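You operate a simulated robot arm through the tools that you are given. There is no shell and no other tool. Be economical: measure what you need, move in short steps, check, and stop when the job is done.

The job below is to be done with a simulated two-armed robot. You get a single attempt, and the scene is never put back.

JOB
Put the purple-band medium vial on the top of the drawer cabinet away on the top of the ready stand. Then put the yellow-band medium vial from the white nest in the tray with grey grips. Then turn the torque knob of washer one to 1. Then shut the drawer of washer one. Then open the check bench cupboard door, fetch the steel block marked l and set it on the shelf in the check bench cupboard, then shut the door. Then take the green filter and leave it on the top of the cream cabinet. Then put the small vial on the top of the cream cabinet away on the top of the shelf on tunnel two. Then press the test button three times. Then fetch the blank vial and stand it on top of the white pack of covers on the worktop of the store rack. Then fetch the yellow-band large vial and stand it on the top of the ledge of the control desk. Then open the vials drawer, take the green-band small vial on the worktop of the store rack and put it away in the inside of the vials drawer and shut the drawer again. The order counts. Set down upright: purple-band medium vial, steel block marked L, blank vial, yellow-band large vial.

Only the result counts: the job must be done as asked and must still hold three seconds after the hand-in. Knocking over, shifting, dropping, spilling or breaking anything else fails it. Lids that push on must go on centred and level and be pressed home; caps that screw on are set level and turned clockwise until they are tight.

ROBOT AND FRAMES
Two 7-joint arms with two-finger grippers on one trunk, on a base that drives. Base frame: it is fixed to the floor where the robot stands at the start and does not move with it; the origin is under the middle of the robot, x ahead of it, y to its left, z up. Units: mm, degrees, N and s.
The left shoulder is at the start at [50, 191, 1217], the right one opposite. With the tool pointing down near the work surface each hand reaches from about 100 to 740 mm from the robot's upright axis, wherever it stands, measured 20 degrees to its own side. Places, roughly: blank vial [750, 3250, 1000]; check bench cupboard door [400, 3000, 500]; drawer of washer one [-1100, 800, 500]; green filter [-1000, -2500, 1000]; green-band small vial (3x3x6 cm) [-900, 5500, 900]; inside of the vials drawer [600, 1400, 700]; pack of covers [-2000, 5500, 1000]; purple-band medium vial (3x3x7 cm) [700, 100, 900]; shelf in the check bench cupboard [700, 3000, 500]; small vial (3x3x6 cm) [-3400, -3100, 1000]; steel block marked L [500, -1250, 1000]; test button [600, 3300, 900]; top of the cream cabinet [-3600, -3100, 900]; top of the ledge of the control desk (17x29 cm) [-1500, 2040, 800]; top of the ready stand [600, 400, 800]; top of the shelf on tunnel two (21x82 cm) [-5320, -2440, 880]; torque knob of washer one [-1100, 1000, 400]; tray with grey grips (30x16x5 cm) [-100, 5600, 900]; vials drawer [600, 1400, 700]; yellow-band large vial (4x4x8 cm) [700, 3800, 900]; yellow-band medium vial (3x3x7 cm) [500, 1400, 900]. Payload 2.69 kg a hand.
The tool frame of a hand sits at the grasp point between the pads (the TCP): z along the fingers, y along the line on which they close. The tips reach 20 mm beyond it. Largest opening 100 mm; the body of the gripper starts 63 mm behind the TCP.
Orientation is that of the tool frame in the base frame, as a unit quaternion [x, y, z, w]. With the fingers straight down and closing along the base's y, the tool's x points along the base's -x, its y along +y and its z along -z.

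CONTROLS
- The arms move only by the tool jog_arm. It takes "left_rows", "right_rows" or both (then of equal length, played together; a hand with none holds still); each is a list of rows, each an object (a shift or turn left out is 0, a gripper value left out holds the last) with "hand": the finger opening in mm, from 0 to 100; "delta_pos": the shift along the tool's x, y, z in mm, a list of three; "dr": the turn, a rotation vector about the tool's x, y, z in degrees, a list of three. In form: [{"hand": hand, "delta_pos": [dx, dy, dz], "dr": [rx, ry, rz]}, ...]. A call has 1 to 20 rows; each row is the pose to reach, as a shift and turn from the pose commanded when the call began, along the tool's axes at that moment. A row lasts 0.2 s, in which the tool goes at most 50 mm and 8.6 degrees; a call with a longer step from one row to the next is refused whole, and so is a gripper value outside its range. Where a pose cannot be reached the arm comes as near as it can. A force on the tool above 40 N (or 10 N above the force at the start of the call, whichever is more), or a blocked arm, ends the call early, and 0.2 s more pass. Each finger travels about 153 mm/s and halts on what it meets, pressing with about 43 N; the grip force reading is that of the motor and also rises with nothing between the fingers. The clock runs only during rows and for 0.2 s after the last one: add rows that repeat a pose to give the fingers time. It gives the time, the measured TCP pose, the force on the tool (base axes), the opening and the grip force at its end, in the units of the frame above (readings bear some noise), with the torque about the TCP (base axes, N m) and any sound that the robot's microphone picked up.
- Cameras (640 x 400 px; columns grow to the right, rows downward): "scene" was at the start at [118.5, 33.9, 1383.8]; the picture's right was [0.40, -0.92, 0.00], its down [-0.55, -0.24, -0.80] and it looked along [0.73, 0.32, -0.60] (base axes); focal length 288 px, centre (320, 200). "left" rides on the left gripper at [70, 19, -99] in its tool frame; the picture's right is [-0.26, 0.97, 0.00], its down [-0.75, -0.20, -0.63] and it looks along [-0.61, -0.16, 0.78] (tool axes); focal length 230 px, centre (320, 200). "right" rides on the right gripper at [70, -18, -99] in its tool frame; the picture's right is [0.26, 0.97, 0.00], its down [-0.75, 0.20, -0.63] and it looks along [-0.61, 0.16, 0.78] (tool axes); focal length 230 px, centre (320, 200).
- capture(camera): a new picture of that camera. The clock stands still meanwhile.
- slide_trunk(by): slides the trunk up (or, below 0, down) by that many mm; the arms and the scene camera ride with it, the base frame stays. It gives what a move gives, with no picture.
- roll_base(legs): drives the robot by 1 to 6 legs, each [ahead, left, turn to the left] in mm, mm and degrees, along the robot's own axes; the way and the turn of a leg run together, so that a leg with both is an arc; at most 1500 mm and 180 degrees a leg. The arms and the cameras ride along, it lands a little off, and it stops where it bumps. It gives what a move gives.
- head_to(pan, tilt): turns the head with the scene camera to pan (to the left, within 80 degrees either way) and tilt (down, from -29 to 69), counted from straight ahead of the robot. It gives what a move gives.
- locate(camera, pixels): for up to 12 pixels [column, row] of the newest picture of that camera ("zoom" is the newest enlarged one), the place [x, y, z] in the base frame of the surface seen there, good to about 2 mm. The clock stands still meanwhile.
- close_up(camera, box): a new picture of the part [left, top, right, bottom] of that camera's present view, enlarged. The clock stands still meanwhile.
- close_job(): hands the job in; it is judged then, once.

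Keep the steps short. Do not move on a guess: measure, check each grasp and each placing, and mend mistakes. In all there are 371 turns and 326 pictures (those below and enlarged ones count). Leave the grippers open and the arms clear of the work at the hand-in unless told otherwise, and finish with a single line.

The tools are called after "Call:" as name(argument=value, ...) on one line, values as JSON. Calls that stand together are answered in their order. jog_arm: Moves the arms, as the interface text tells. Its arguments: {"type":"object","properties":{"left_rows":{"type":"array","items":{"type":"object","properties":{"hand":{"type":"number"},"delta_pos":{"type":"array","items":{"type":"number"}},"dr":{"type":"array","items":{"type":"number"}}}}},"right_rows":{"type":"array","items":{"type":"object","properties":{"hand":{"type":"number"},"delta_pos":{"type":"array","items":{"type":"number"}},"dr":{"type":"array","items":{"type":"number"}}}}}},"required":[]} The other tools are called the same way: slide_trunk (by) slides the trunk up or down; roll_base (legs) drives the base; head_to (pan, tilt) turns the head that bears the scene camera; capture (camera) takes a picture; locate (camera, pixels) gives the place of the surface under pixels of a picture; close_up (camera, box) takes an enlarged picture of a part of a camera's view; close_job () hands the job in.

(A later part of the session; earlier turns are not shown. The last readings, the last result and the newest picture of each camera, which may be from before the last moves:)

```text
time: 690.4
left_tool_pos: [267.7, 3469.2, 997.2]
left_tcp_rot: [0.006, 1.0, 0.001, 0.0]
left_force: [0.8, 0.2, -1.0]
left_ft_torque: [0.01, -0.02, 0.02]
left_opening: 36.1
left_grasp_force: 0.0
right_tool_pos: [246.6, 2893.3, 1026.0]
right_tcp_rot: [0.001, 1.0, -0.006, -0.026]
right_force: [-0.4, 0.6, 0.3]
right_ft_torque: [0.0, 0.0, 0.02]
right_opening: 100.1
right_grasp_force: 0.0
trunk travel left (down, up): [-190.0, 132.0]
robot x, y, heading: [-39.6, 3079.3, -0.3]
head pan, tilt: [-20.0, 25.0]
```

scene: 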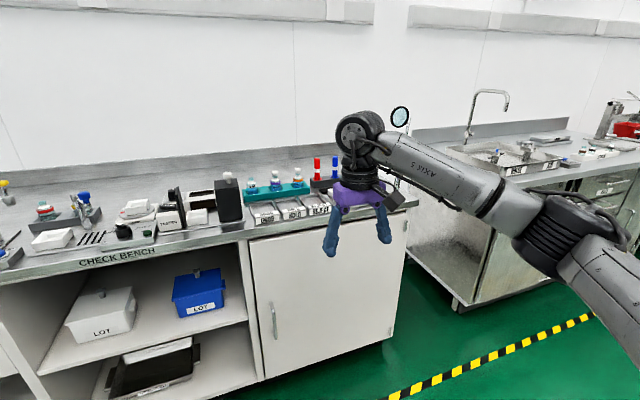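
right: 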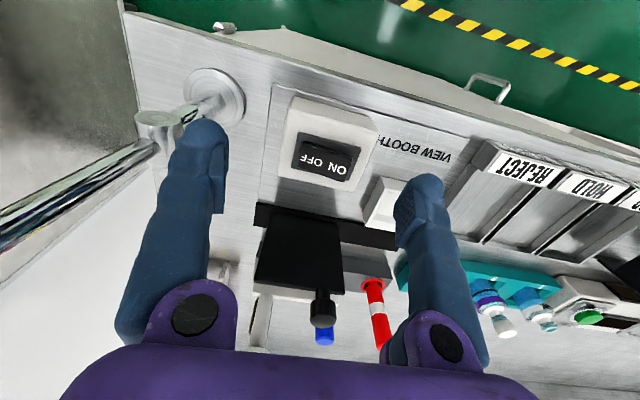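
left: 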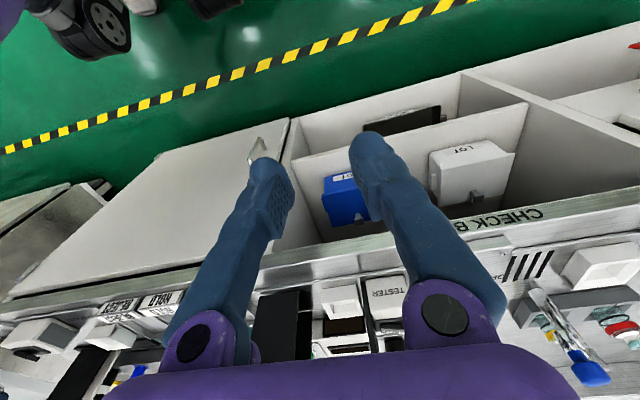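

Call:
roll_base(legs=[[60, 0, 0]])

Call:
jog_arm(left_rows=[{"hand": 0, "delta_pos": [0, 0, -45]}, {"delta_pos": [-20, -10, -70]}, {"delta_pos": [-60, -25, -75]}, {"delta_pos": [-100, -40, -75]}, {"delta_pos": [-140, -55, -75]}, {"delta_pos": [-180, -70, -75]}, {"delta_pos": [-220, -90, -75]}, {"delta_pos": [-260, -110, -75]}, {"delta_pos": [-295, -135, -75]}, {"delta_pos": [-310, -143, -75]}, {"delta_pos": [-310, -143, -75]}])

Call:
capture(camera="left")

```text
time: 691.4
left_tool_pos: [327.9, 3469.8, 998.0]
left_tcp_rot: [0.005, 1.0, 0.001, 0.0]
left_force: [-0.1, 1.0, 0.2]
left_ft_torque: [0.03, 0.07, -0.01]
left_opening: 36.1
left_grasp_force: 0.0
right_tool_pos: [308.1, 2892.8, 1024.4]
right_tcp_rot: [0.001, 1.0, -0.004, -0.027]
right_force: [0.2, -0.1, 0.1]
right_ft_torque: [-0.02, 0.06, -0.01]
right_opening: 100.0
right_grasp_force: 0.0
trunk travel left (down, up): [-190.0, 132.0]
robot x, y, heading: [24.4, 3077.1, -0.3]
head pan, tilt: [-20.0, 25.0]
```

```text
time: 693.8
left_tool_pos: [635.2, 3321.8, 1070.9]
left_tcp_rot: [0.005, 1.0, 0.001, -0.001]
left_force: [0.4, 0.3, -0.4]
left_ft_torque: [-0.03, -0.05, 0.01]
left_opening: 0.1
left_grasp_force: 29.7
right_tool_pos: [307.9, 2893.8, 1026.5]
right_tcp_rot: [0.0, 1.0, -0.005, -0.027]
right_force: [-0.4, 0.3, 0.1]
right_ft_torque: [-0.02, -0.01, 0.01]
right_opening: 100.1
right_grasp_force: 0.2
trunk travel left (down, up): [-190.0, 132.0]
robot x, y, heading: [26.8, 3075.1, -0.5]
head pan, tilt: [-20.0, 25.0]
```

```text
158 pictures are left
```

left: 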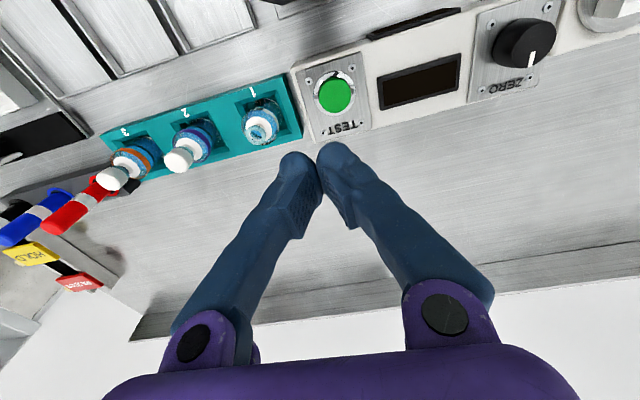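

The TEST button is at (335,95). Measure it.

Call:
locate(camera="left", pixels=[[335, 95], [325, 95], [345, 95], [335, 80], [335, 108], [262, 122], [262, 108], [262, 138], [300, 70], [282, 95], [250, 140], [245, 115]])

```text
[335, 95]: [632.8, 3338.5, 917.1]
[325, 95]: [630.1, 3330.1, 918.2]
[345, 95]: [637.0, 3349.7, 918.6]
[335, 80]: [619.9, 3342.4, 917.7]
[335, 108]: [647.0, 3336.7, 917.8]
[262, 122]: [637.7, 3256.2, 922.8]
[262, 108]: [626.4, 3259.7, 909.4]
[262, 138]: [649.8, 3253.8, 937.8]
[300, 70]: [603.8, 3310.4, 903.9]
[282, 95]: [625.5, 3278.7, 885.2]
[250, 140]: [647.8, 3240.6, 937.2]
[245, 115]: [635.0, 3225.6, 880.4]
```

Button centre (633, 3338), top z≈917.5. Move over it, descend to just above.

Call:
jog_arm(left_rows=[{"delta_pos": [2, 17, 0]}, {"delta_pos": [2, 17, 40]}, {"delta_pos": [2, 17, 80]}, {"delta_pos": [2, 17, 115]}, {"delta_pos": [2, 17, 124]}, {"delta_pos": [2, 17, 124]}])

Call:
capture(camera="left")

```text
time: 695.2
left_tool_pos: [633.9, 3339.2, 947.8]
left_tcp_rot: [0.005, 1.0, 0.001, 0.0]
left_force: [1.1, -0.1, 0.5]
left_ft_torque: [0.0, 0.0, -0.02]
left_opening: 0.0
left_grasp_force: 29.2
right_tool_pos: [307.3, 2893.2, 1026.2]
right_tcp_rot: [0.001, 1.0, -0.005, -0.026]
right_force: [0.0, -0.2, 0.4]
right_ft_torque: [0.0, 0.02, 0.01]
right_opening: 100.1
right_grasp_force: 0.1
trunk travel left (down, up): [-190.0, 132.0]
robot x, y, heading: [25.8, 3077.0, -0.1]
head pan, tilt: [-20.0, 25.0]
```

```text
157 pictures are left
```

left: 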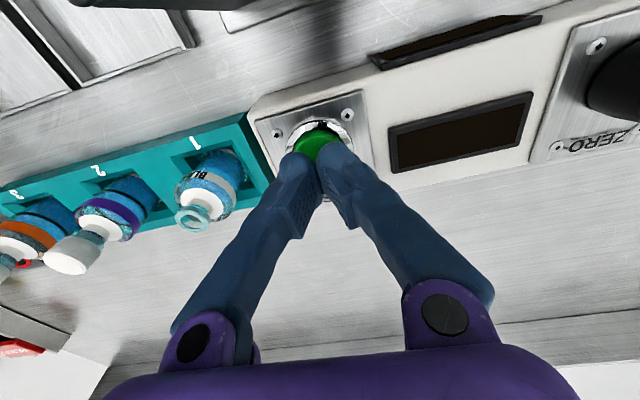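

Press once, checking force and sound.

Call:
jog_arm(left_rows=[{"delta_pos": [0, 0, 8]}, {"delta_pos": [0, 0, 13]}, {"delta_pos": [0, 0, 16]}, {"delta_pos": [0, 0, 16]}])

```text
time: 696.2
left_tool_pos: [635.4, 3340.4, 931.7]
left_tcp_rot: [0.005, 1.0, 0.001, 0.0]
left_force: [0.3, -1.9, 2.0]
left_ft_torque: [-0.01, 0.03, -0.03]
left_opening: 6.0
left_grasp_force: 29.5
right_tool_pos: [307.5, 2893.2, 1025.7]
right_tcp_rot: [0.001, 1.0, -0.005, -0.027]
right_force: [-0.4, -0.5, -0.6]
right_ft_torque: [-0.01, -0.02, 0.02]
right_opening: 100.1
right_grasp_force: 0.0
trunk travel left (down, up): [-190.0, 132.0]
robot x, y, heading: [23.2, 3075.9, 0.0]
head pan, tilt: [-20.0, 25.0]
heard: click
```

Click heard: press 1. Release and press twice more, one at a time.

Call:
jog_arm(left_rows=[{"delta_pos": [0, 0, -8]}, {"delta_pos": [0, 0, -16]}, {"delta_pos": [0, 0, -16]}, {"delta_pos": [0, 0, -16]}])

Call:
jog_arm(left_rows=[{"delta_pos": [0, 0, 8]}, {"delta_pos": [0, 0, 13]}, {"delta_pos": [0, 0, 16]}, {"delta_pos": [0, 0, 16]}])

Call:
jog_arm(left_rows=[{"delta_pos": [0, 0, -8]}, {"delta_pos": [0, 0, -16]}, {"delta_pos": [0, 0, -16]}, {"delta_pos": [0, 0, -16]}])

```text
time: 697.2
left_tool_pos: [634.1, 3339.5, 947.7]
left_tcp_rot: [0.005, 1.0, 0.001, 0.0]
left_force: [-1.0, 0.0, -0.7]
left_ft_torque: [0.0, 0.0, 0.02]
left_opening: 0.1
left_grasp_force: 29.6
right_tool_pos: [307.8, 2892.6, 1025.7]
right_tcp_rot: [0.002, 1.0, -0.006, -0.026]
right_force: [1.4, 0.9, -0.4]
right_ft_torque: [-0.02, -0.02, 0.01]
right_opening: 100.0
right_grasp_force: 0.0
trunk travel left (down, up): [-190.0, 132.0]
robot x, y, heading: [23.6, 3076.1, -0.3]
head pan, tilt: [-20.0, 25.0]
```

```text
time: 698.2
left_tool_pos: [634.5, 3338.1, 933.4]
left_tcp_rot: [0.006, 1.0, 0.0, 0.0]
left_force: [-1.3, -1.2, 1.8]
left_ft_torque: [0.0, 0.03, -0.01]
left_opening: 6.1
left_grasp_force: 29.6
right_tool_pos: [308.6, 2894.0, 1024.7]
right_tcp_rot: [0.001, 1.0, -0.005, -0.027]
right_force: [-0.5, -0.3, -0.2]
right_ft_torque: [0.0, 0.0, 0.0]
right_opening: 100.1
right_grasp_force: 0.2
trunk travel left (down, up): [-190.0, 132.0]
robot x, y, heading: [25.3, 3072.9, -0.2]
head pan, tilt: [-20.0, 25.0]
```

```text
time: 699.2
left_tool_pos: [634.9, 3341.0, 948.6]
left_tcp_rot: [0.006, 1.0, 0.001, 0.001]
left_force: [0.0, -0.3, 1.0]
left_ft_torque: [-0.02, -0.04, 0.02]
left_opening: 0.1
left_grasp_force: 29.0
right_tool_pos: [307.4, 2893.4, 1025.7]
right_tcp_rot: [0.001, 1.0, -0.005, -0.026]
right_force: [-0.2, 0.3, -0.3]
right_ft_torque: [0.0, -0.01, 0.02]
right_opening: 99.8
right_grasp_force: 0.0
trunk travel left (down, up): [-190.0, 132.0]
robot x, y, heading: [22.8, 3076.9, -0.1]
head pan, tilt: [-20.0, 25.0]
```

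The second stroke gave no click (not deep enough, no press). Press deeper.

Call:
jog_arm(left_rows=[{"delta_pos": [0, 0, 8]}, {"delta_pos": [0, 0, 14]}, {"delta_pos": [0, 0, 19]}, {"delta_pos": [0, 0, 19]}])

Call:
jog_arm(left_rows=[{"delta_pos": [0, 0, -8]}, {"delta_pos": [0, 0, -19]}, {"delta_pos": [0, 0, -19]}, {"delta_pos": [0, 0, -19]}])

```text
time: 700.2
left_tool_pos: [634.7, 3339.8, 930.3]
left_tcp_rot: [0.004, 1.0, 0.001, 0.001]
left_force: [-1.1, 0.8, 4.5]
left_ft_torque: [0.04, 0.0, -0.03]
left_opening: 6.0
left_grasp_force: 29.8
right_tool_pos: [307.4, 2893.1, 1025.3]
right_tcp_rot: [0.001, 1.0, -0.006, -0.026]
right_force: [-0.4, -0.5, 0.2]
right_ft_torque: [0.03, 0.04, 0.02]
right_opening: 100.0
right_grasp_force: 0.1
trunk travel left (down, up): [-190.0, 132.0]
robot x, y, heading: [21.1, 3071.4, -0.2]
head pan, tilt: [-20.0, 25.0]
heard: click
```

```text
time: 701.2
left_tool_pos: [635.7, 3340.1, 949.0]
left_tcp_rot: [0.006, 1.0, 0.001, 0.0]
left_force: [0.3, 0.3, 0.5]
left_ft_torque: [0.0, 0.0, 0.01]
left_opening: 0.2
left_grasp_force: 29.4
right_tool_pos: [307.2, 2894.0, 1026.2]
right_tcp_rot: [0.001, 1.0, -0.006, -0.026]
right_force: [-0.8, 0.2, -0.6]
right_ft_torque: [-0.02, -0.01, -0.02]
right_opening: 99.7
right_grasp_force: 0.0
trunk travel left (down, up): [-190.0, 132.0]
robot x, y, heading: [25.5, 3075.4, -0.3]
head pan, tilt: [-20.0, 25.0]
```

Second click. Third press.

Call:
jog_arm(left_rows=[{"delta_pos": [0, 0, 8]}, {"delta_pos": [0, 0, 14]}, {"delta_pos": [0, 0, 19]}, {"delta_pos": [0, 0, 19]}])

Call:
jog_arm(left_rows=[{"delta_pos": [0, 0, -10]}, {"delta_pos": [0, 0, -30]}, {"delta_pos": [0, 0, -75]}, {"delta_pos": [0, -30, -110]}, {"delta_pos": [0, -60, -120]}, {"delta_pos": [0, -80, -120]}])

Call:
capture(camera="left")

```text
time: 702.2
left_tool_pos: [634.9, 3339.2, 930.7]
left_tcp_rot: [0.005, 1.0, 0.001, 0.0]
left_force: [0.9, -0.1, 3.7]
left_ft_torque: [0.01, 0.02, 0.01]
left_opening: 5.9
left_grasp_force: 29.8
right_tool_pos: [307.0, 2894.1, 1027.1]
right_tcp_rot: [0.002, 1.0, -0.005, -0.027]
right_force: [-0.4, -1.2, 0.0]
right_ft_torque: [0.01, 0.0, 0.02]
right_opening: 100.1
right_grasp_force: 0.0
trunk travel left (down, up): [-190.0, 132.0]
robot x, y, heading: [26.9, 3076.0, -0.4]
head pan, tilt: [-20.0, 25.0]
heard: click
```

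```text
time: 703.6
left_tool_pos: [633.2, 3257.0, 1051.8]
left_tcp_rot: [0.005, 1.0, 0.0, 0.0]
left_force: [0.2, 0.1, -0.5]
left_ft_torque: [0.02, 0.02, 0.04]
left_opening: 0.1
left_grasp_force: 29.3
right_tool_pos: [307.4, 2892.3, 1027.1]
right_tcp_rot: [0.001, 1.0, -0.005, -0.026]
right_force: [-0.3, -0.5, -0.8]
right_ft_torque: [-0.02, -0.03, -0.02]
right_opening: 100.0
right_grasp_force: 0.0
trunk travel left (down, up): [-190.0, 132.0]
robot x, y, heading: [24.8, 3075.0, -0.4]
head pan, tilt: [-20.0, 25.0]
```

```text
156 pictures are left
```

left: 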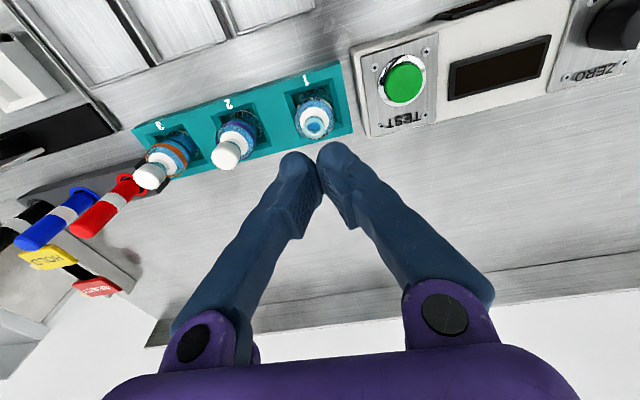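

Three clicks heard. Next the blank vial in slot 1: centre ≈ (643, 3251), top 937. Open to 58, descend to 960 and check.

Call:
jog_arm(left_rows=[{"hand": 58, "delta_pos": [-9, -6, 0]}, {"delta_pos": [-9, -6, 40]}, {"delta_pos": [-9, -6, 80]}, {"delta_pos": [-9, -6, 92]}, {"delta_pos": [-9, -6, 92]}])

Call:
capture(camera="left")

```text
time: 704.8
left_tool_pos: [642.2, 3253.0, 955.9]
left_tcp_rot: [0.005, 1.0, 0.001, 0.0]
left_force: [0.7, 0.2, 0.4]
left_ft_torque: [-0.02, -0.01, -0.04]
left_opening: 58.1
left_grasp_force: 0.0
right_tool_pos: [306.9, 2894.1, 1025.9]
right_tcp_rot: [0.0, 1.0, -0.005, -0.026]
right_force: [0.7, -0.2, 0.5]
right_ft_torque: [-0.01, -0.03, -0.02]
right_opening: 100.3
right_grasp_force: 0.1
trunk travel left (down, up): [-190.0, 132.0]
robot x, y, heading: [23.9, 3074.7, -0.3]
head pan, tilt: [-20.0, 25.0]
```

```text
155 pictures are left
```

left: 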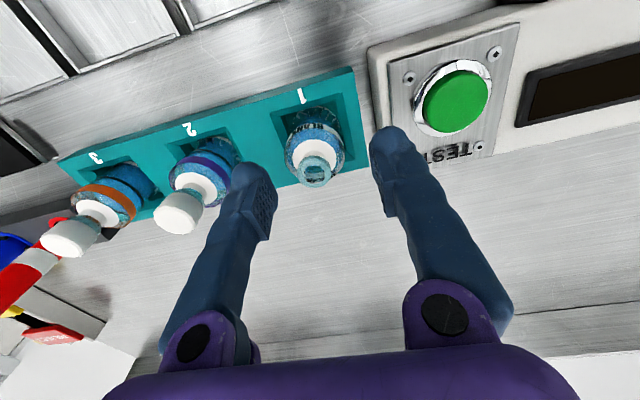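

Console edge is at y≈3294; narrow the opening to 44, descend to 909, and grip.

Call:
jog_arm(left_rows=[{"hand": 44, "delta_pos": [0, -2, 0]}, {"delta_pos": [0, -2, 0]}, {"delta_pos": [0, -2, 25]}, {"delta_pos": [0, -2, 45]}, {"delta_pos": [0, -2, 47]}, {"hand": 10, "delta_pos": [0, -2, 47]}, {"delta_pos": [0, -2, 47]}, {"delta_pos": [0, -2, 47]}])

Call:
capture(camera="left")

```text
time: 706.6
left_tool_pos: [641.4, 3250.6, 910.0]
left_tcp_rot: [0.006, 1.0, 0.001, 0.001]
left_force: [0.6, 0.2, 1.0]
left_ft_torque: [0.01, -0.03, -0.02]
left_opening: 37.3
left_grasp_force: 43.1
right_tool_pos: [307.1, 2892.0, 1025.6]
right_tcp_rot: [0.001, 1.0, -0.005, -0.025]
right_force: [0.0, -0.3, -0.4]
right_ft_torque: [0.0, 0.0, -0.02]
right_opening: 100.1
right_grasp_force: 0.1
trunk travel left (down, up): [-190.0, 132.0]
robot x, y, heading: [23.6, 3077.7, -0.1]
head pan, tilt: [-20.0, 25.0]
```

```text
154 pictures are left
```

left: 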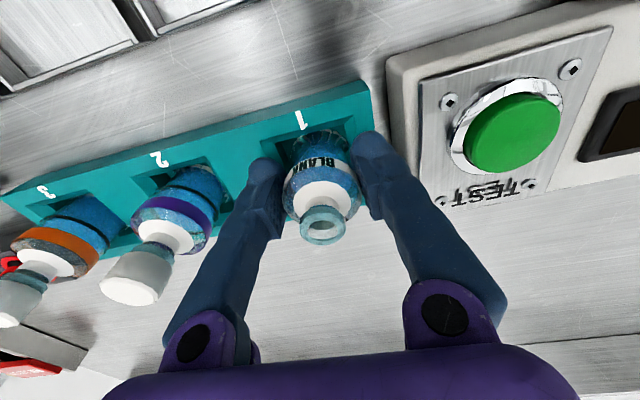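

Gripped at 37 mm. Lift straight up and retract.

Call:
jog_arm(left_rows=[{"delta_pos": [0, 0, -25]}, {"delta_pos": [0, 0, -65]}, {"delta_pos": [0, 0, -110]}, {"delta_pos": [0, 0, -150]}, {"delta_pos": [40, 0, -160]}, {"delta_pos": [80, 5, -160]}, {"delta_pos": [120, 15, -160]}, {"delta_pos": [160, 25, -160]}, {"delta_pos": [200, 35, -160]}, {"delta_pos": [240, 45, -160]}, {"delta_pos": [240, 45, -160]}])

Call:
capture(camera="left")

```text
time: 709.0
left_tool_pos: [401.4, 3300.5, 1071.5]
left_tcp_rot: [0.005, 1.0, 0.001, 0.0]
left_force: [0.3, 0.2, -0.4]
left_ft_torque: [0.01, 0.01, 0.01]
left_opening: 37.2
left_grasp_force: 43.2
right_tool_pos: [306.6, 2892.7, 1026.2]
right_tcp_rot: [0.0, 1.0, -0.005, -0.027]
right_force: [-0.1, -0.2, 0.1]
right_ft_torque: [0.0, -0.01, -0.01]
right_opening: 100.1
right_grasp_force: 0.0
trunk travel left (down, up): [-190.0, 132.0]
robot x, y, heading: [23.8, 3078.4, -0.5]
head pan, tilt: [-20.0, 25.0]
```

```text
153 pictures are left
```

left: 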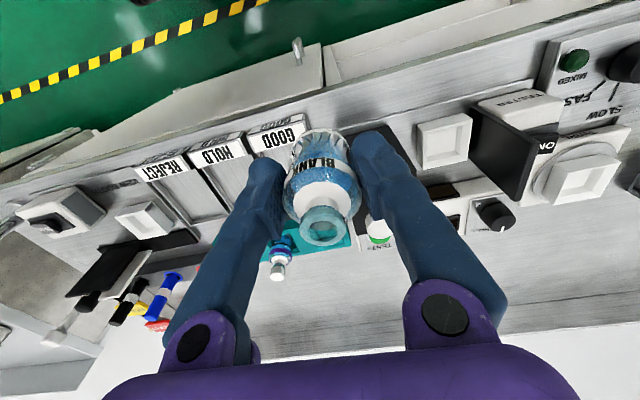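

Vial held. Drive to the store rack: back, turn left, go west and north.

Call:
roll_base(legs=[[-430, 0, 0], [0, 0, 90], [700, 0, 0], [0, 1300, 0]])

Call:
head_to(pan=5, tilt=25)

Call:
capture(camera="scene")

```text
time: 730.1
left_tool_pos: [-1949.3, 4130.2, 1072.5]
left_tcp_rot: [0.708, -0.707, -0.001, 0.001]
left_force: [-0.2, 1.3, -0.9]
left_ft_torque: [0.01, -0.01, 0.0]
left_opening: 37.4
left_grasp_force: 42.9
right_tool_pos: [-1541.5, 4040.4, 1025.2]
right_tcp_rot: [0.711, -0.703, 0.022, 0.015]
right_force: [-0.2, -0.3, 0.4]
right_ft_torque: [-0.04, -0.02, -0.04]
right_opening: 100.1
right_grasp_force: 0.1
trunk travel left (down, up): [-190.0, 132.0]
robot x, y, heading: [-1720.7, 3755.0, 90.2]
head pan, tilt: [-20.0, 25.0]
```

```text
time: 731.0
left_tool_pos: [-1949.1, 4130.3, 1073.2]
left_tcp_rot: [0.707, -0.707, -0.001, 0.001]
left_force: [-0.1, 0.2, -0.4]
left_ft_torque: [0.0, -0.01, -0.01]
left_opening: 37.5
left_grasp_force: 42.6
right_tool_pos: [-1540.7, 4038.6, 1025.6]
right_tcp_rot: [0.71, -0.703, 0.022, 0.014]
right_force: [0.1, -0.3, 0.0]
right_ft_torque: [0.06, -0.03, -0.02]
right_opening: 100.0
right_grasp_force: 0.0
trunk travel left (down, up): [-190.0, 132.0]
robot x, y, heading: [-1716.3, 3755.9, 90.6]
head pan, tilt: [5.0, 25.0]
```

```text
152 pictures are left
```

scene: 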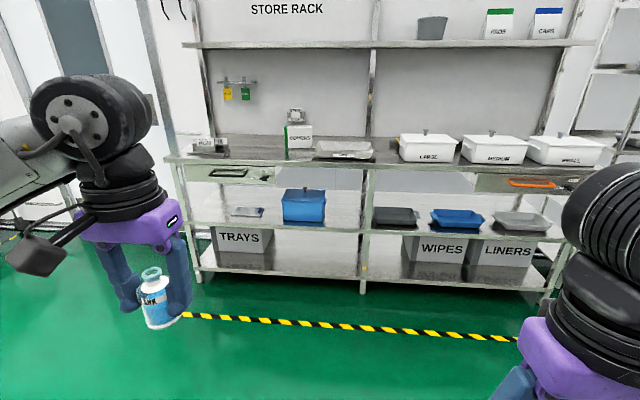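

Call:
close_up(camera="scene", box=[170, 80, 420, 200])

Call:
locate(camera="scene", pixels=[[300, 130], [300, 140], [290, 127], [310, 127], [300, 147], [297, 120], [345, 150], [210, 145], [370, 140], [350, 158], [200, 165]])

```text
2.56 times, centred on (295, 140) of scene
```

zoom: 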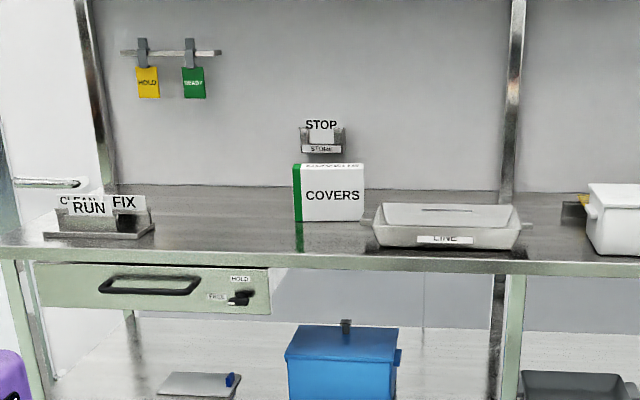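

```text
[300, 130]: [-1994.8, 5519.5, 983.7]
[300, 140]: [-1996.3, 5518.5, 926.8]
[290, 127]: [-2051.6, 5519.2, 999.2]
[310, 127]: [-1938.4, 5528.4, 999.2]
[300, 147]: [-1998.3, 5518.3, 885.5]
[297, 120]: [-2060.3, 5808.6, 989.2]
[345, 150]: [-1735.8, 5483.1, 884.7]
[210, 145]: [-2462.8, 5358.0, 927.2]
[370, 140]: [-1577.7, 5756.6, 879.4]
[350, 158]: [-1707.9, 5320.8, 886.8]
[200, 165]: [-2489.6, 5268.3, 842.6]
```

Pack top z≈1002, front y≈5519, x -2060…-1935. Drive up to the rack and raise the trunk.

Call:
slide_trunk(by=100)

Call:
roll_base(legs=[[1000, 0, -0.6], [120, 0, 0]])

Call:
capture(camera="scene")

Call:
capture(camera="left")

```text
time: 732.3
left_tool_pos: [-1949.3, 4129.0, 1172.6]
left_tcp_rot: [0.707, -0.707, -0.001, 0.001]
left_force: [-0.6, -0.4, -0.7]
left_ft_torque: [0.01, -0.02, 0.01]
left_opening: 37.2
left_grasp_force: 42.7
right_tool_pos: [-1540.3, 4040.1, 1126.7]
right_tcp_rot: [0.711, -0.703, 0.022, 0.015]
right_force: [-0.2, 0.0, 0.0]
right_ft_torque: [-0.02, -0.01, -0.01]
right_opening: 100.0
right_grasp_force: 0.1
trunk travel left (down, up): [-290.0, 32.0]
robot x, y, heading: [-1718.3, 3752.5, 90.4]
head pan, tilt: [5.0, 25.0]
```

```text
time: 738.3
left_tool_pos: [-1940.6, 5242.7, 1172.4]
left_tcp_rot: [-0.702, 0.713, 0.002, -0.001]
left_force: [0.8, -0.6, -1.3]
left_ft_torque: [-0.03, 0.01, 0.05]
left_opening: 37.2
left_grasp_force: 43.4
right_tool_pos: [-1534.9, 5146.3, 1125.5]
right_tcp_rot: [-0.705, 0.708, -0.022, -0.015]
right_force: [-0.7, 0.2, 0.2]
right_ft_torque: [-0.02, -0.03, 0.02]
right_opening: 100.2
right_grasp_force: 0.0
trunk travel left (down, up): [-290.0, 32.0]
robot x, y, heading: [-1722.0, 4860.7, 89.4]
head pan, tilt: [5.0, 25.0]
```

```text
150 pictures are left
```

scene: 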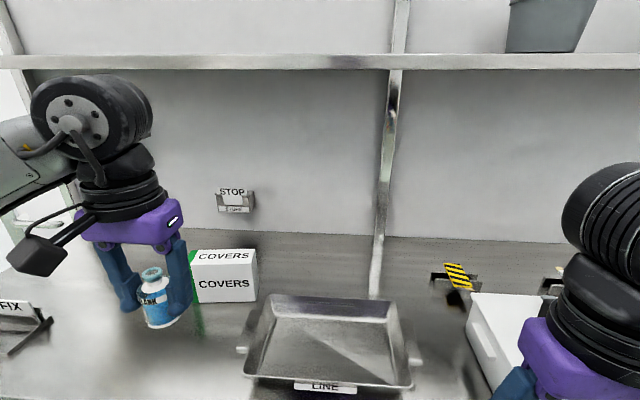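

```text
149 pictures are left
```

left: 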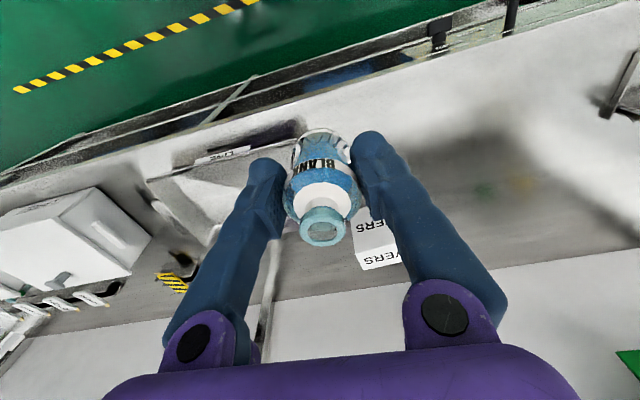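

Call:
locate(camera="scene", pixels=[[225, 256], [200, 253], [253, 252], [225, 262], [225, 250], [257, 290], [225, 290], [160, 310], [150, 325]])

Call:
close_up(camera="scene", box=[100, 220, 300, 345])

```text
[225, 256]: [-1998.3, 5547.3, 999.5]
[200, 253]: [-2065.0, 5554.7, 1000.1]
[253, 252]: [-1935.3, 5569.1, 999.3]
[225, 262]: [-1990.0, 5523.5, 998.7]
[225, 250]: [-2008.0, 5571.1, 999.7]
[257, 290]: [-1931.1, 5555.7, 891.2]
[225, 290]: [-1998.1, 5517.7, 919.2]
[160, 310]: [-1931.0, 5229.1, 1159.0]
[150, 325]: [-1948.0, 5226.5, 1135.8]
```

```text
3.20 times, centred on (200, 282) of scene
```

zoom: 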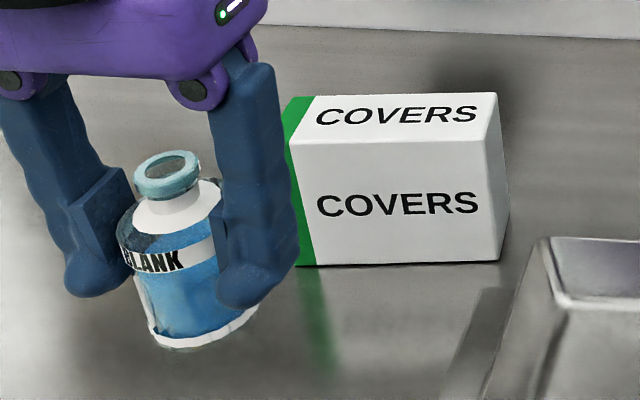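

Call:
roll_base(legs=[[25, -20, 0]])

Call:
jog_arm(left_rows=[{"delta_pos": [-40, 12, 0]}, {"delta_pos": [-80, 24, 0]}, {"delta_pos": [-120, 36, 10]}, {"delta_pos": [-160, 48, 20]}, {"delta_pos": [-200, 60, 30]}, {"delta_pos": [-240, 70, 40]}, {"delta_pos": [-270, 75, 60]}, {"delta_pos": [-279, 75, 80]}, {"delta_pos": [-279, 75, 80]}])

Call:
capture(camera="left")

```text
time: 739.2
left_tool_pos: [-1920.7, 5267.5, 1172.8]
left_tcp_rot: [-0.701, 0.714, 0.001, 0.0]
left_force: [-0.4, 0.1, -0.4]
left_ft_torque: [-0.03, 0.05, 0.01]
left_opening: 37.1
left_grasp_force: 43.1
right_tool_pos: [-1512.4, 5170.6, 1125.4]
right_tcp_rot: [-0.705, 0.709, -0.022, -0.016]
right_force: [0.2, 0.0, -1.3]
right_ft_torque: [-0.01, 0.02, 0.0]
right_opening: 99.8
right_grasp_force: 0.0
trunk travel left (down, up): [-290.0, 32.0]
robot x, y, heading: [-1698.2, 4888.0, 89.7]
head pan, tilt: [5.0, 25.0]
```

```text
time: 741.2
left_tool_pos: [-1992.0, 5544.7, 1092.3]
left_tcp_rot: [-0.701, 0.713, 0.001, 0.0]
left_force: [0.3, 0.1, -0.6]
left_ft_torque: [0.03, 0.04, 0.0]
left_opening: 37.4
left_grasp_force: 42.7
right_tool_pos: [-1514.5, 5168.8, 1125.6]
right_tcp_rot: [-0.705, 0.709, -0.022, -0.015]
right_force: [0.1, -0.6, -0.3]
right_ft_torque: [0.01, 0.05, -0.01]
right_opening: 100.0
right_grasp_force: 0.1
trunk travel left (down, up): [-290.0, 32.0]
robot x, y, heading: [-1693.4, 4882.8, 89.5]
head pan, tilt: [5.0, 25.0]
```

```text
147 pictures are left
```

left: 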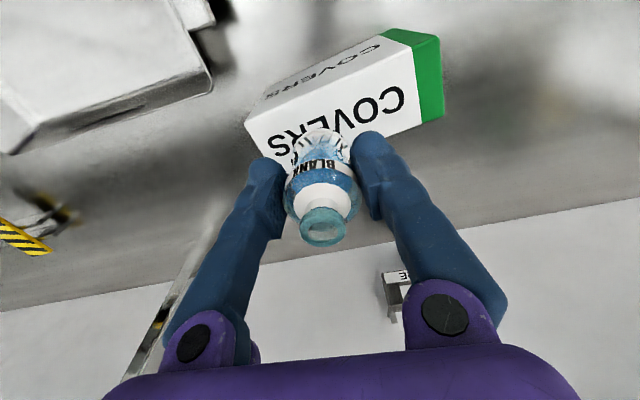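

Reached above the pack centre. Lower toward contact.

Call:
jog_arm(left_rows=[{"delta_pos": [-1, 4, 15]}, {"delta_pos": [-1, 4, 28]}, {"delta_pos": [-1, 4, 36]}, {"delta_pos": [-1, 4, 38]}, {"delta_pos": [-1, 4, 38]}])

Call:
close_up(camera="scene", box=[120, 160, 320, 320])

```text
time: 742.4
left_tool_pos: [-1995.5, 5547.9, 1053.0]
left_tcp_rot: [-0.702, 0.712, 0.0, -0.001]
left_force: [0.4, 0.3, -1.2]
left_ft_torque: [-0.01, 0.0, -0.01]
left_opening: 37.3
left_grasp_force: 42.9
right_tool_pos: [-1513.6, 5167.8, 1126.5]
right_tcp_rot: [-0.705, 0.709, -0.022, -0.015]
right_force: [-0.6, 0.0, 0.0]
right_ft_torque: [-0.01, 0.01, 0.03]
right_opening: 99.8
right_grasp_force: 0.1
trunk travel left (down, up): [-290.0, 32.0]
robot x, y, heading: [-1699.4, 4890.3, 89.4]
head pan, tilt: [5.0, 25.0]
```

```text
2.50 times, centred on (220, 240) of scene
```

zoom: 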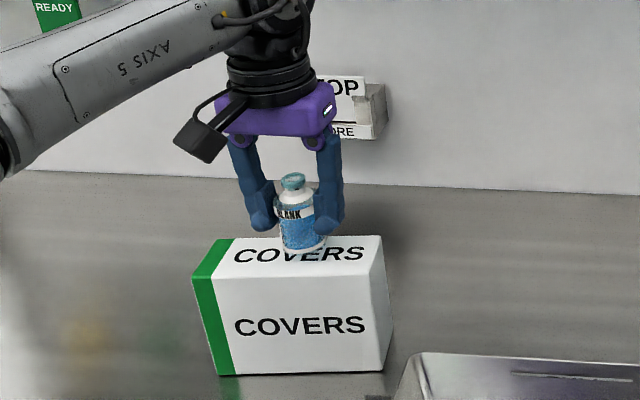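

Call:
jog_arm(left_rows=[{"delta_pos": [0, 0, 2]}, {"delta_pos": [0, 0, 4]}, {"delta_pos": [0, 0, 6]}, {"delta_pos": [0, 0, 6]}])

```text
time: 743.4
left_tool_pos: [-1994.7, 5548.4, 1048.5]
left_tcp_rot: [-0.702, 0.713, 0.001, 0.0]
left_force: [-0.1, -0.2, -0.3]
left_ft_torque: [0.01, 0.05, -0.01]
left_opening: 37.2
left_grasp_force: 43.0
right_tool_pos: [-1513.5, 5169.6, 1126.7]
right_tcp_rot: [-0.704, 0.709, -0.022, -0.015]
right_force: [-1.0, 0.5, -1.2]
right_ft_torque: [-0.04, -0.04, 0.02]
right_opening: 99.9
right_grasp_force: 0.0
trunk travel left (down, up): [-290.0, 32.0]
robot x, y, heading: [-1694.7, 4886.1, 89.7]
head pan, tilt: [5.0, 25.0]
```

Call:
jog_arm(left_rows=[{"delta_pos": [0, 0, 1.5]}, {"delta_pos": [0, 0, 3]}, {"delta_pos": [0, 0, 3]}])

```text
time: 744.2
left_tool_pos: [-1995.4, 5547.6, 1045.4]
left_tcp_rot: [-0.702, 0.712, 0.001, -0.001]
left_force: [0.3, -0.4, -0.6]
left_ft_torque: [-0.06, 0.01, -0.02]
left_opening: 37.0
left_grasp_force: 43.1
right_tool_pos: [-1514.5, 5169.8, 1126.2]
right_tcp_rot: [-0.704, 0.709, -0.022, -0.014]
right_force: [0.4, -0.2, -0.2]
right_ft_torque: [0.0, 0.01, 0.0]
right_opening: 99.9
right_grasp_force: 0.1
trunk travel left (down, up): [-290.0, 32.0]
robot x, y, heading: [-1698.5, 4888.2, 89.8]
head pan, tilt: [5.0, 25.0]
```

Call:
jog_arm(left_rows=[{"delta_pos": [0, 0, 1.5]}, {"delta_pos": [0, 0, 3]}, {"delta_pos": [0, 0, 3]}])

Call:
close_up(camera="scene", box=[180, 210, 300, 290])

```text
time: 745.0
left_tool_pos: [-1994.8, 5547.6, 1044.6]
left_tcp_rot: [-0.702, 0.712, 0.002, 0.0]
left_force: [-2.7, 1.3, 9.1]
left_ft_torque: [0.08, 0.1, 0.01]
left_opening: 37.1
left_grasp_force: 42.9
right_tool_pos: [-1513.3, 5169.0, 1125.6]
right_tcp_rot: [-0.704, 0.709, -0.022, -0.014]
right_force: [0.0, 0.5, 0.1]
right_ft_torque: [0.03, 0.0, -0.04]
right_opening: 100.0
right_grasp_force: 0.0
trunk travel left (down, up): [-290.0, 32.0]
robot x, y, heading: [-1701.7, 4885.0, 89.5]
head pan, tilt: [5.0, 25.0]
```

```text
5.00 times, centred on (240, 250) of scene
```

zoom: 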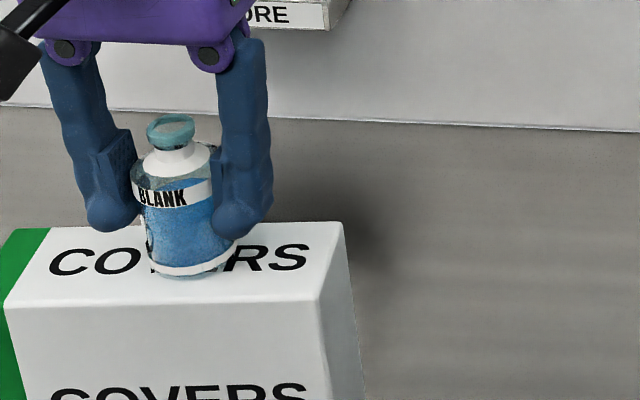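

Contact. Ease 1 mm, open slowly, and lift.

Call:
jog_arm(left_rows=[{"delta_pos": [0, 0, -1.5]}, {"hand": 44, "delta_pos": [0, 0, -1.5]}, {"hand": 56, "delta_pos": [0, 0, -1.5]}, {"delta_pos": [0, 0, -1.5]}, {"delta_pos": [0, 0, -40]}, {"delta_pos": [0, 0, -80]}, {"delta_pos": [30, 0, -90]}, {"delta_pos": [75, 0, -90]}, {"delta_pos": [120, 0, -90]}, {"delta_pos": [165, 0, -90]}, {"delta_pos": [210, 0, -90]}, {"delta_pos": [250, 0, -90]}])

Call:
close_up(camera="scene", box=[120, 160, 360, 320])

```text
time: 747.6
left_tool_pos: [-1999.1, 5295.5, 1134.8]
left_tcp_rot: [-0.702, 0.712, 0.0, 0.0]
left_force: [-0.1, 0.0, -0.3]
left_ft_torque: [0.0, 0.0, 0.0]
left_opening: 56.0
left_grasp_force: 0.0
right_tool_pos: [-1514.2, 5168.1, 1126.8]
right_tcp_rot: [-0.705, 0.709, -0.021, -0.014]
right_force: [-0.1, 0.5, 0.7]
right_ft_torque: [0.01, 0.02, 0.01]
right_opening: 100.1
right_grasp_force: 0.0
trunk travel left (down, up): [-290.0, 32.0]
robot x, y, heading: [-1699.9, 4883.5, 89.3]
head pan, tilt: [5.0, 25.0]
```

```text
2.50 times, centred on (240, 240) of scene
```

zoom: 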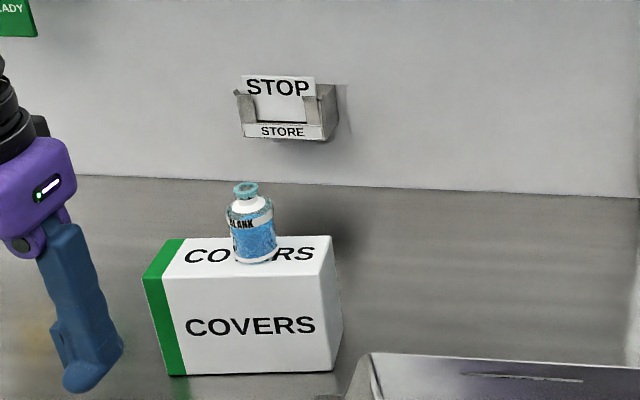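

The blank vial stands on the pack of covers. Next: the yellow-band large vial on the check bench.

Call:
roll_base(legs=[[-1300, 0, 0.6], [0, 0, -90], [1450, 0, 0]])

Call:
head_to(pan=15, tilt=35)

Call:
capture(camera="scene")

```text
time: 764.9
left_tool_pos: [178.0, 3810.8, 1133.5]
left_tcp_rot: [0.022, 1.0, 0.0, 0.0]
left_force: [-0.4, -0.5, -0.5]
left_ft_torque: [0.0, 0.01, -0.04]
left_opening: 55.8
left_grasp_force: 0.0
right_tool_pos: [34.7, 3330.7, 1126.4]
right_tcp_rot: [0.018, 0.999, -0.004, -0.026]
right_force: [1.3, 0.0, 1.2]
right_ft_torque: [0.01, 0.01, -0.01]
right_opening: 99.8
right_grasp_force: 0.0
trunk travel left (down, up): [-290.0, 32.0]
robot x, y, heading: [-242.1, 3522.0, -2.2]
head pan, tilt: [5.0, 25.0]
```

```text
time: 765.6
left_tool_pos: [178.5, 3809.5, 1133.0]
left_tcp_rot: [0.022, 1.0, 0.001, 0.001]
left_force: [-0.9, 0.4, -0.1]
left_ft_torque: [-0.01, -0.03, -0.02]
left_opening: 55.7
left_grasp_force: 0.1
right_tool_pos: [35.8, 3329.4, 1125.3]
right_tcp_rot: [0.018, 0.999, -0.004, -0.026]
right_force: [0.0, -0.1, -0.5]
right_ft_torque: [0.01, 0.0, 0.03]
right_opening: 100.1
right_grasp_force: 0.1
trunk travel left (down, up): [-290.0, 32.0]
robot x, y, heading: [-242.1, 3520.9, -1.9]
head pan, tilt: [15.0, 35.0]
```

```text
143 pictures are left
```

scene: 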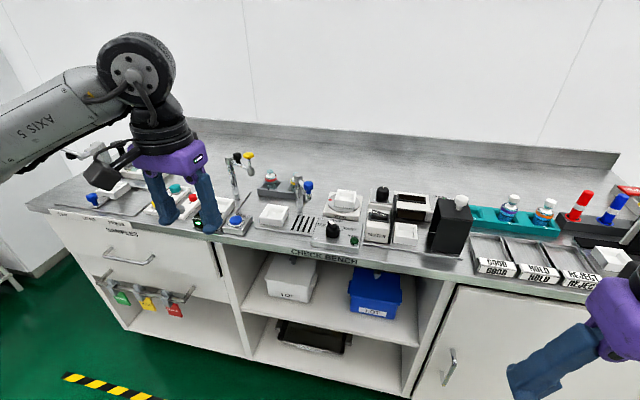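

Call:
close_up(camera="scene", box=[210, 140, 350, 240])

Call:
locate(camera="scene", pixels=[[272, 178], [285, 182], [272, 188], [290, 190], [308, 187], [297, 205], [240, 157], [236, 190], [273, 214], [260, 188]])

```text
4.00 times, centred on (280, 190) of scene
```

zoom: 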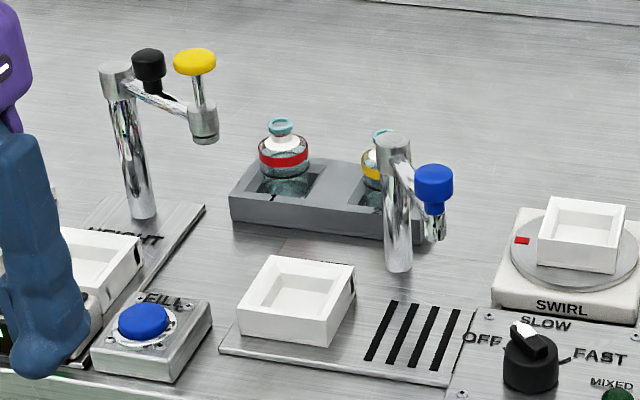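

```text
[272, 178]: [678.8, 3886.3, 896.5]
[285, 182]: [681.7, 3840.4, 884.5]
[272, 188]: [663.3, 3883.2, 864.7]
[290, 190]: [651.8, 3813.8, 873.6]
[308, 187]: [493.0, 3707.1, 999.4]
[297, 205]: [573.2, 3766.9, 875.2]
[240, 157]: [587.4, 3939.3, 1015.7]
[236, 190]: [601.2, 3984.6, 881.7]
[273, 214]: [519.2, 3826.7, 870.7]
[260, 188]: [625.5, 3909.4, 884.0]
```

The yellow-band vial is in a grey rack at about (690, 3813), behind a tap. Drive in and look from above.

Call:
roll_base(legs=[[0, 20, 1.9], [255, 0, 0]])

Call:
jog_arm(left_rows=[{"delta_pos": [-45, 0, -10]}, {"delta_pos": [-90, 0, -20]}, {"delta_pos": [-135, 0, -20]}, {"delta_pos": [-180, -10, -20]}, {"delta_pos": [-200, -15, -20]}, {"delta_pos": [-200, -15, -20]}])

Call:
capture(camera="left")

```text
time: 767.9
left_tool_pos: [420.5, 3842.0, 1132.6]
left_tcp_rot: [0.008, 1.0, 0.001, -0.001]
left_force: [0.8, 0.7, -0.1]
left_ft_torque: [0.0, 0.0, -0.02]
left_opening: 56.0
left_grasp_force: 0.1
right_tool_pos: [293.8, 3357.1, 1126.8]
right_tcp_rot: [0.002, 1.0, -0.004, -0.026]
right_force: [0.5, -0.3, -0.4]
right_ft_torque: [0.04, 0.0, 0.02]
right_opening: 100.0
right_grasp_force: 0.1
trunk travel left (down, up): [-290.0, 32.0]
robot x, y, heading: [8.7, 3539.2, -0.8]
head pan, tilt: [15.0, 35.0]
```

```text
time: 769.3
left_tool_pos: [620.4, 3825.4, 1154.4]
left_tcp_rot: [0.007, 1.0, 0.001, 0.001]
left_force: [-0.5, -1.1, -0.5]
left_ft_torque: [0.01, -0.02, 0.0]
left_opening: 56.1
left_grasp_force: 0.0
right_tool_pos: [292.0, 3356.5, 1125.4]
right_tcp_rot: [0.003, 1.0, -0.005, -0.026]
right_force: [0.3, -0.2, -0.5]
right_ft_torque: [-0.03, 0.03, 0.0]
right_opening: 99.7
right_grasp_force: 0.1
trunk travel left (down, up): [-290.0, 32.0]
robot x, y, heading: [13.0, 3537.9, -0.4]
head pan, tilt: [15.0, 35.0]
```

```text
141 pictures are left
```

left: 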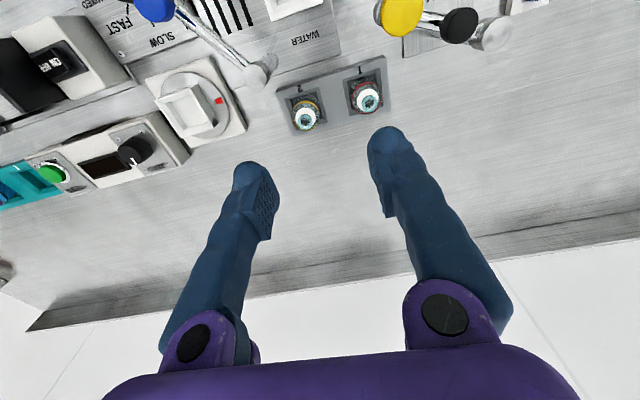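

Call:
close_up(camera="left", box=[250, 60, 410, 160])

Call:
locate(camera="left", pixels=[[305, 120], [305, 112], [305, 105], [368, 98], [258, 75], [258, 82], [300, 90], [350, 75]])

```text
4.00 times, centred on (330, 110) of left
```

zoom: 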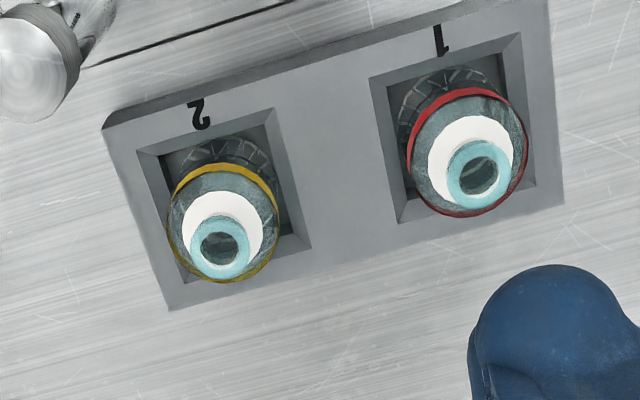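

```text
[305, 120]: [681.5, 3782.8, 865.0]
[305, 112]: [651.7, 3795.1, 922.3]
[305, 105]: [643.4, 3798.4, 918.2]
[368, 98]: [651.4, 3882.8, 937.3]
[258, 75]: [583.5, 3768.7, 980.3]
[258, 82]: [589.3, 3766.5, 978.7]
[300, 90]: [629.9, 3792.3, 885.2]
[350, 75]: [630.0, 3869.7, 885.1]
```

Yellow vial centre ≈ (655, 3796), top ≈ 938, rack top 885. Move over it, lower the trunk by 100 and recheck.

Call:
jog_arm(left_rows=[{"hand": 64, "delta_pos": [-20, -15, 0]}, {"delta_pos": [-35, -29, 0]}, {"delta_pos": [-35, -29, 0]}])

Call:
slide_trunk(by=-100)

Call:
capture(camera="left")

```text
time: 770.1
left_tool_pos: [654.7, 3795.3, 1155.7]
left_tcp_rot: [0.007, 1.0, 0.0, 0.0]
left_force: [-0.8, 0.1, -0.5]
left_ft_torque: [-0.03, 0.0, 0.03]
left_opening: 63.9
left_grasp_force: 0.1
right_tool_pos: [292.6, 3357.0, 1126.3]
right_tcp_rot: [0.002, 1.0, -0.005, -0.026]
right_force: [-0.9, -0.2, 0.0]
right_ft_torque: [0.0, 0.0, -0.02]
right_opening: 100.0
right_grasp_force: 0.0
trunk travel left (down, up): [-290.0, 32.0]
robot x, y, heading: [13.8, 3544.0, -0.7]
head pan, tilt: [15.0, 35.0]
```

```text
time: 771.5
left_tool_pos: [653.8, 3794.2, 1053.0]
left_tcp_rot: [0.007, 1.0, 0.001, 0.001]
left_force: [1.5, 0.0, 0.7]
left_ft_torque: [-0.03, -0.02, -0.01]
left_opening: 63.9
left_grasp_force: 0.1
right_tool_pos: [292.1, 3356.4, 1025.2]
right_tcp_rot: [0.003, 1.0, -0.005, -0.026]
right_force: [0.0, -0.8, 0.0]
right_ft_torque: [-0.01, 0.0, 0.0]
right_opening: 99.7
right_grasp_force: 0.0
trunk travel left (down, up): [-190.0, 132.0]
robot x, y, heading: [12.4, 3539.4, -0.4]
head pan, tilt: [15.0, 35.0]
```

```text
139 pictures are left
```

left: 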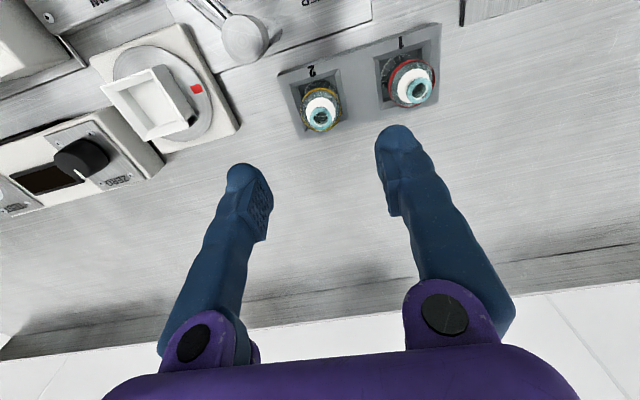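

Centre (658, 3795). Descend to z≈910 and grip.

Call:
jog_arm(left_rows=[{"delta_pos": [-4, 1, 40]}, {"delta_pos": [-4, 1, 85]}, {"delta_pos": [-4, 1, 120]}, {"delta_pos": [-4, 1, 142]}, {"delta_pos": [-4, 1, 142]}, {"hand": 20, "delta_pos": [-4, 1, 142]}, {"delta_pos": [-4, 1, 142]}, {"delta_pos": [-4, 1, 142]}])

Call:
capture(camera="left")

```text
time: 773.3
left_tool_pos: [658.1, 3795.7, 913.2]
left_tcp_rot: [0.007, 1.0, 0.001, 0.0]
left_force: [0.4, 0.2, 0.2]
left_ft_torque: [0.0, 0.01, 0.01]
left_opening: 37.7
left_grasp_force: 43.1
right_tool_pos: [292.9, 3357.4, 1026.9]
right_tcp_rot: [0.003, 1.0, -0.005, -0.026]
right_force: [0.7, 0.5, 0.4]
right_ft_torque: [0.02, 0.01, 0.01]
right_opening: 99.8
right_grasp_force: 0.1
trunk travel left (down, up): [-190.0, 132.0]
robot x, y, heading: [11.7, 3542.0, -0.4]
head pan, tilt: [15.0, 35.0]
```

```text
138 pictures are left
```

left: 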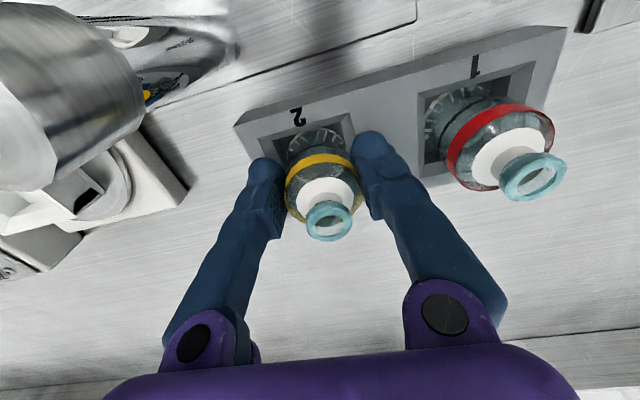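

Gripped. Lift straight up 150 mm plus trunk 60, then retract above the taps.

Call:
jog_arm(left_rows=[{"delta_pos": [0, 0, -30]}, {"delta_pos": [0, 0, -70]}, {"delta_pos": [0, 0, -110]}, {"delta_pos": [0, 0, -150]}, {"delta_pos": [0, 0, -150]}])

Call:
slide_trunk(by=70)

Call:
capture(camera="left")

```text
time: 774.5
left_tool_pos: [659.1, 3797.5, 1064.4]
left_tcp_rot: [0.008, 1.0, 0.0, -0.001]
left_force: [0.3, -0.1, 0.2]
left_ft_torque: [-0.01, -0.04, -0.02]
left_opening: 37.5
left_grasp_force: 43.0
right_tool_pos: [292.6, 3356.6, 1025.8]
right_tcp_rot: [0.003, 1.0, -0.005, -0.026]
right_force: [0.2, 0.4, 1.0]
right_ft_torque: [0.03, 0.0, 0.0]
right_opening: 100.0
right_grasp_force: 0.1
trunk travel left (down, up): [-190.0, 132.0]
robot x, y, heading: [8.3, 3543.8, -0.3]
head pan, tilt: [15.0, 35.0]
```

```text
time: 775.5
left_tool_pos: [659.1, 3797.3, 1133.7]
left_tcp_rot: [0.007, 1.0, 0.001, -0.001]
left_force: [0.4, 0.2, -0.5]
left_ft_torque: [0.01, -0.01, 0.01]
left_opening: 37.5
left_grasp_force: 42.8
right_tool_pos: [292.3, 3357.3, 1095.4]
right_tcp_rot: [0.002, 1.0, -0.005, -0.026]
right_force: [-0.5, -0.3, -0.5]
right_ft_torque: [0.01, 0.01, 0.04]
right_opening: 100.1
right_grasp_force: 0.0
trunk travel left (down, up): [-260.0, 62.0]
robot x, y, heading: [9.9, 3540.0, -0.3]
head pan, tilt: [15.0, 35.0]
```

```text
137 pictures are left
```

left: 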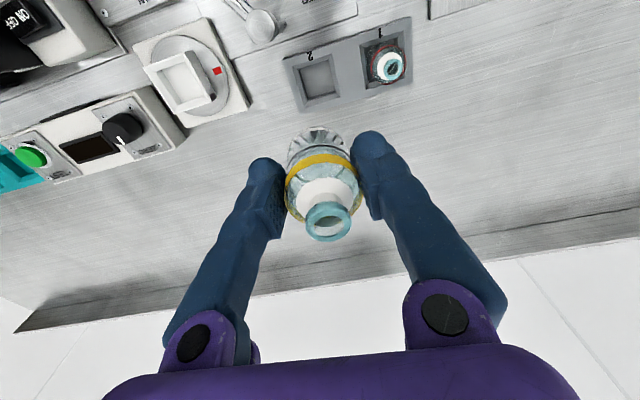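

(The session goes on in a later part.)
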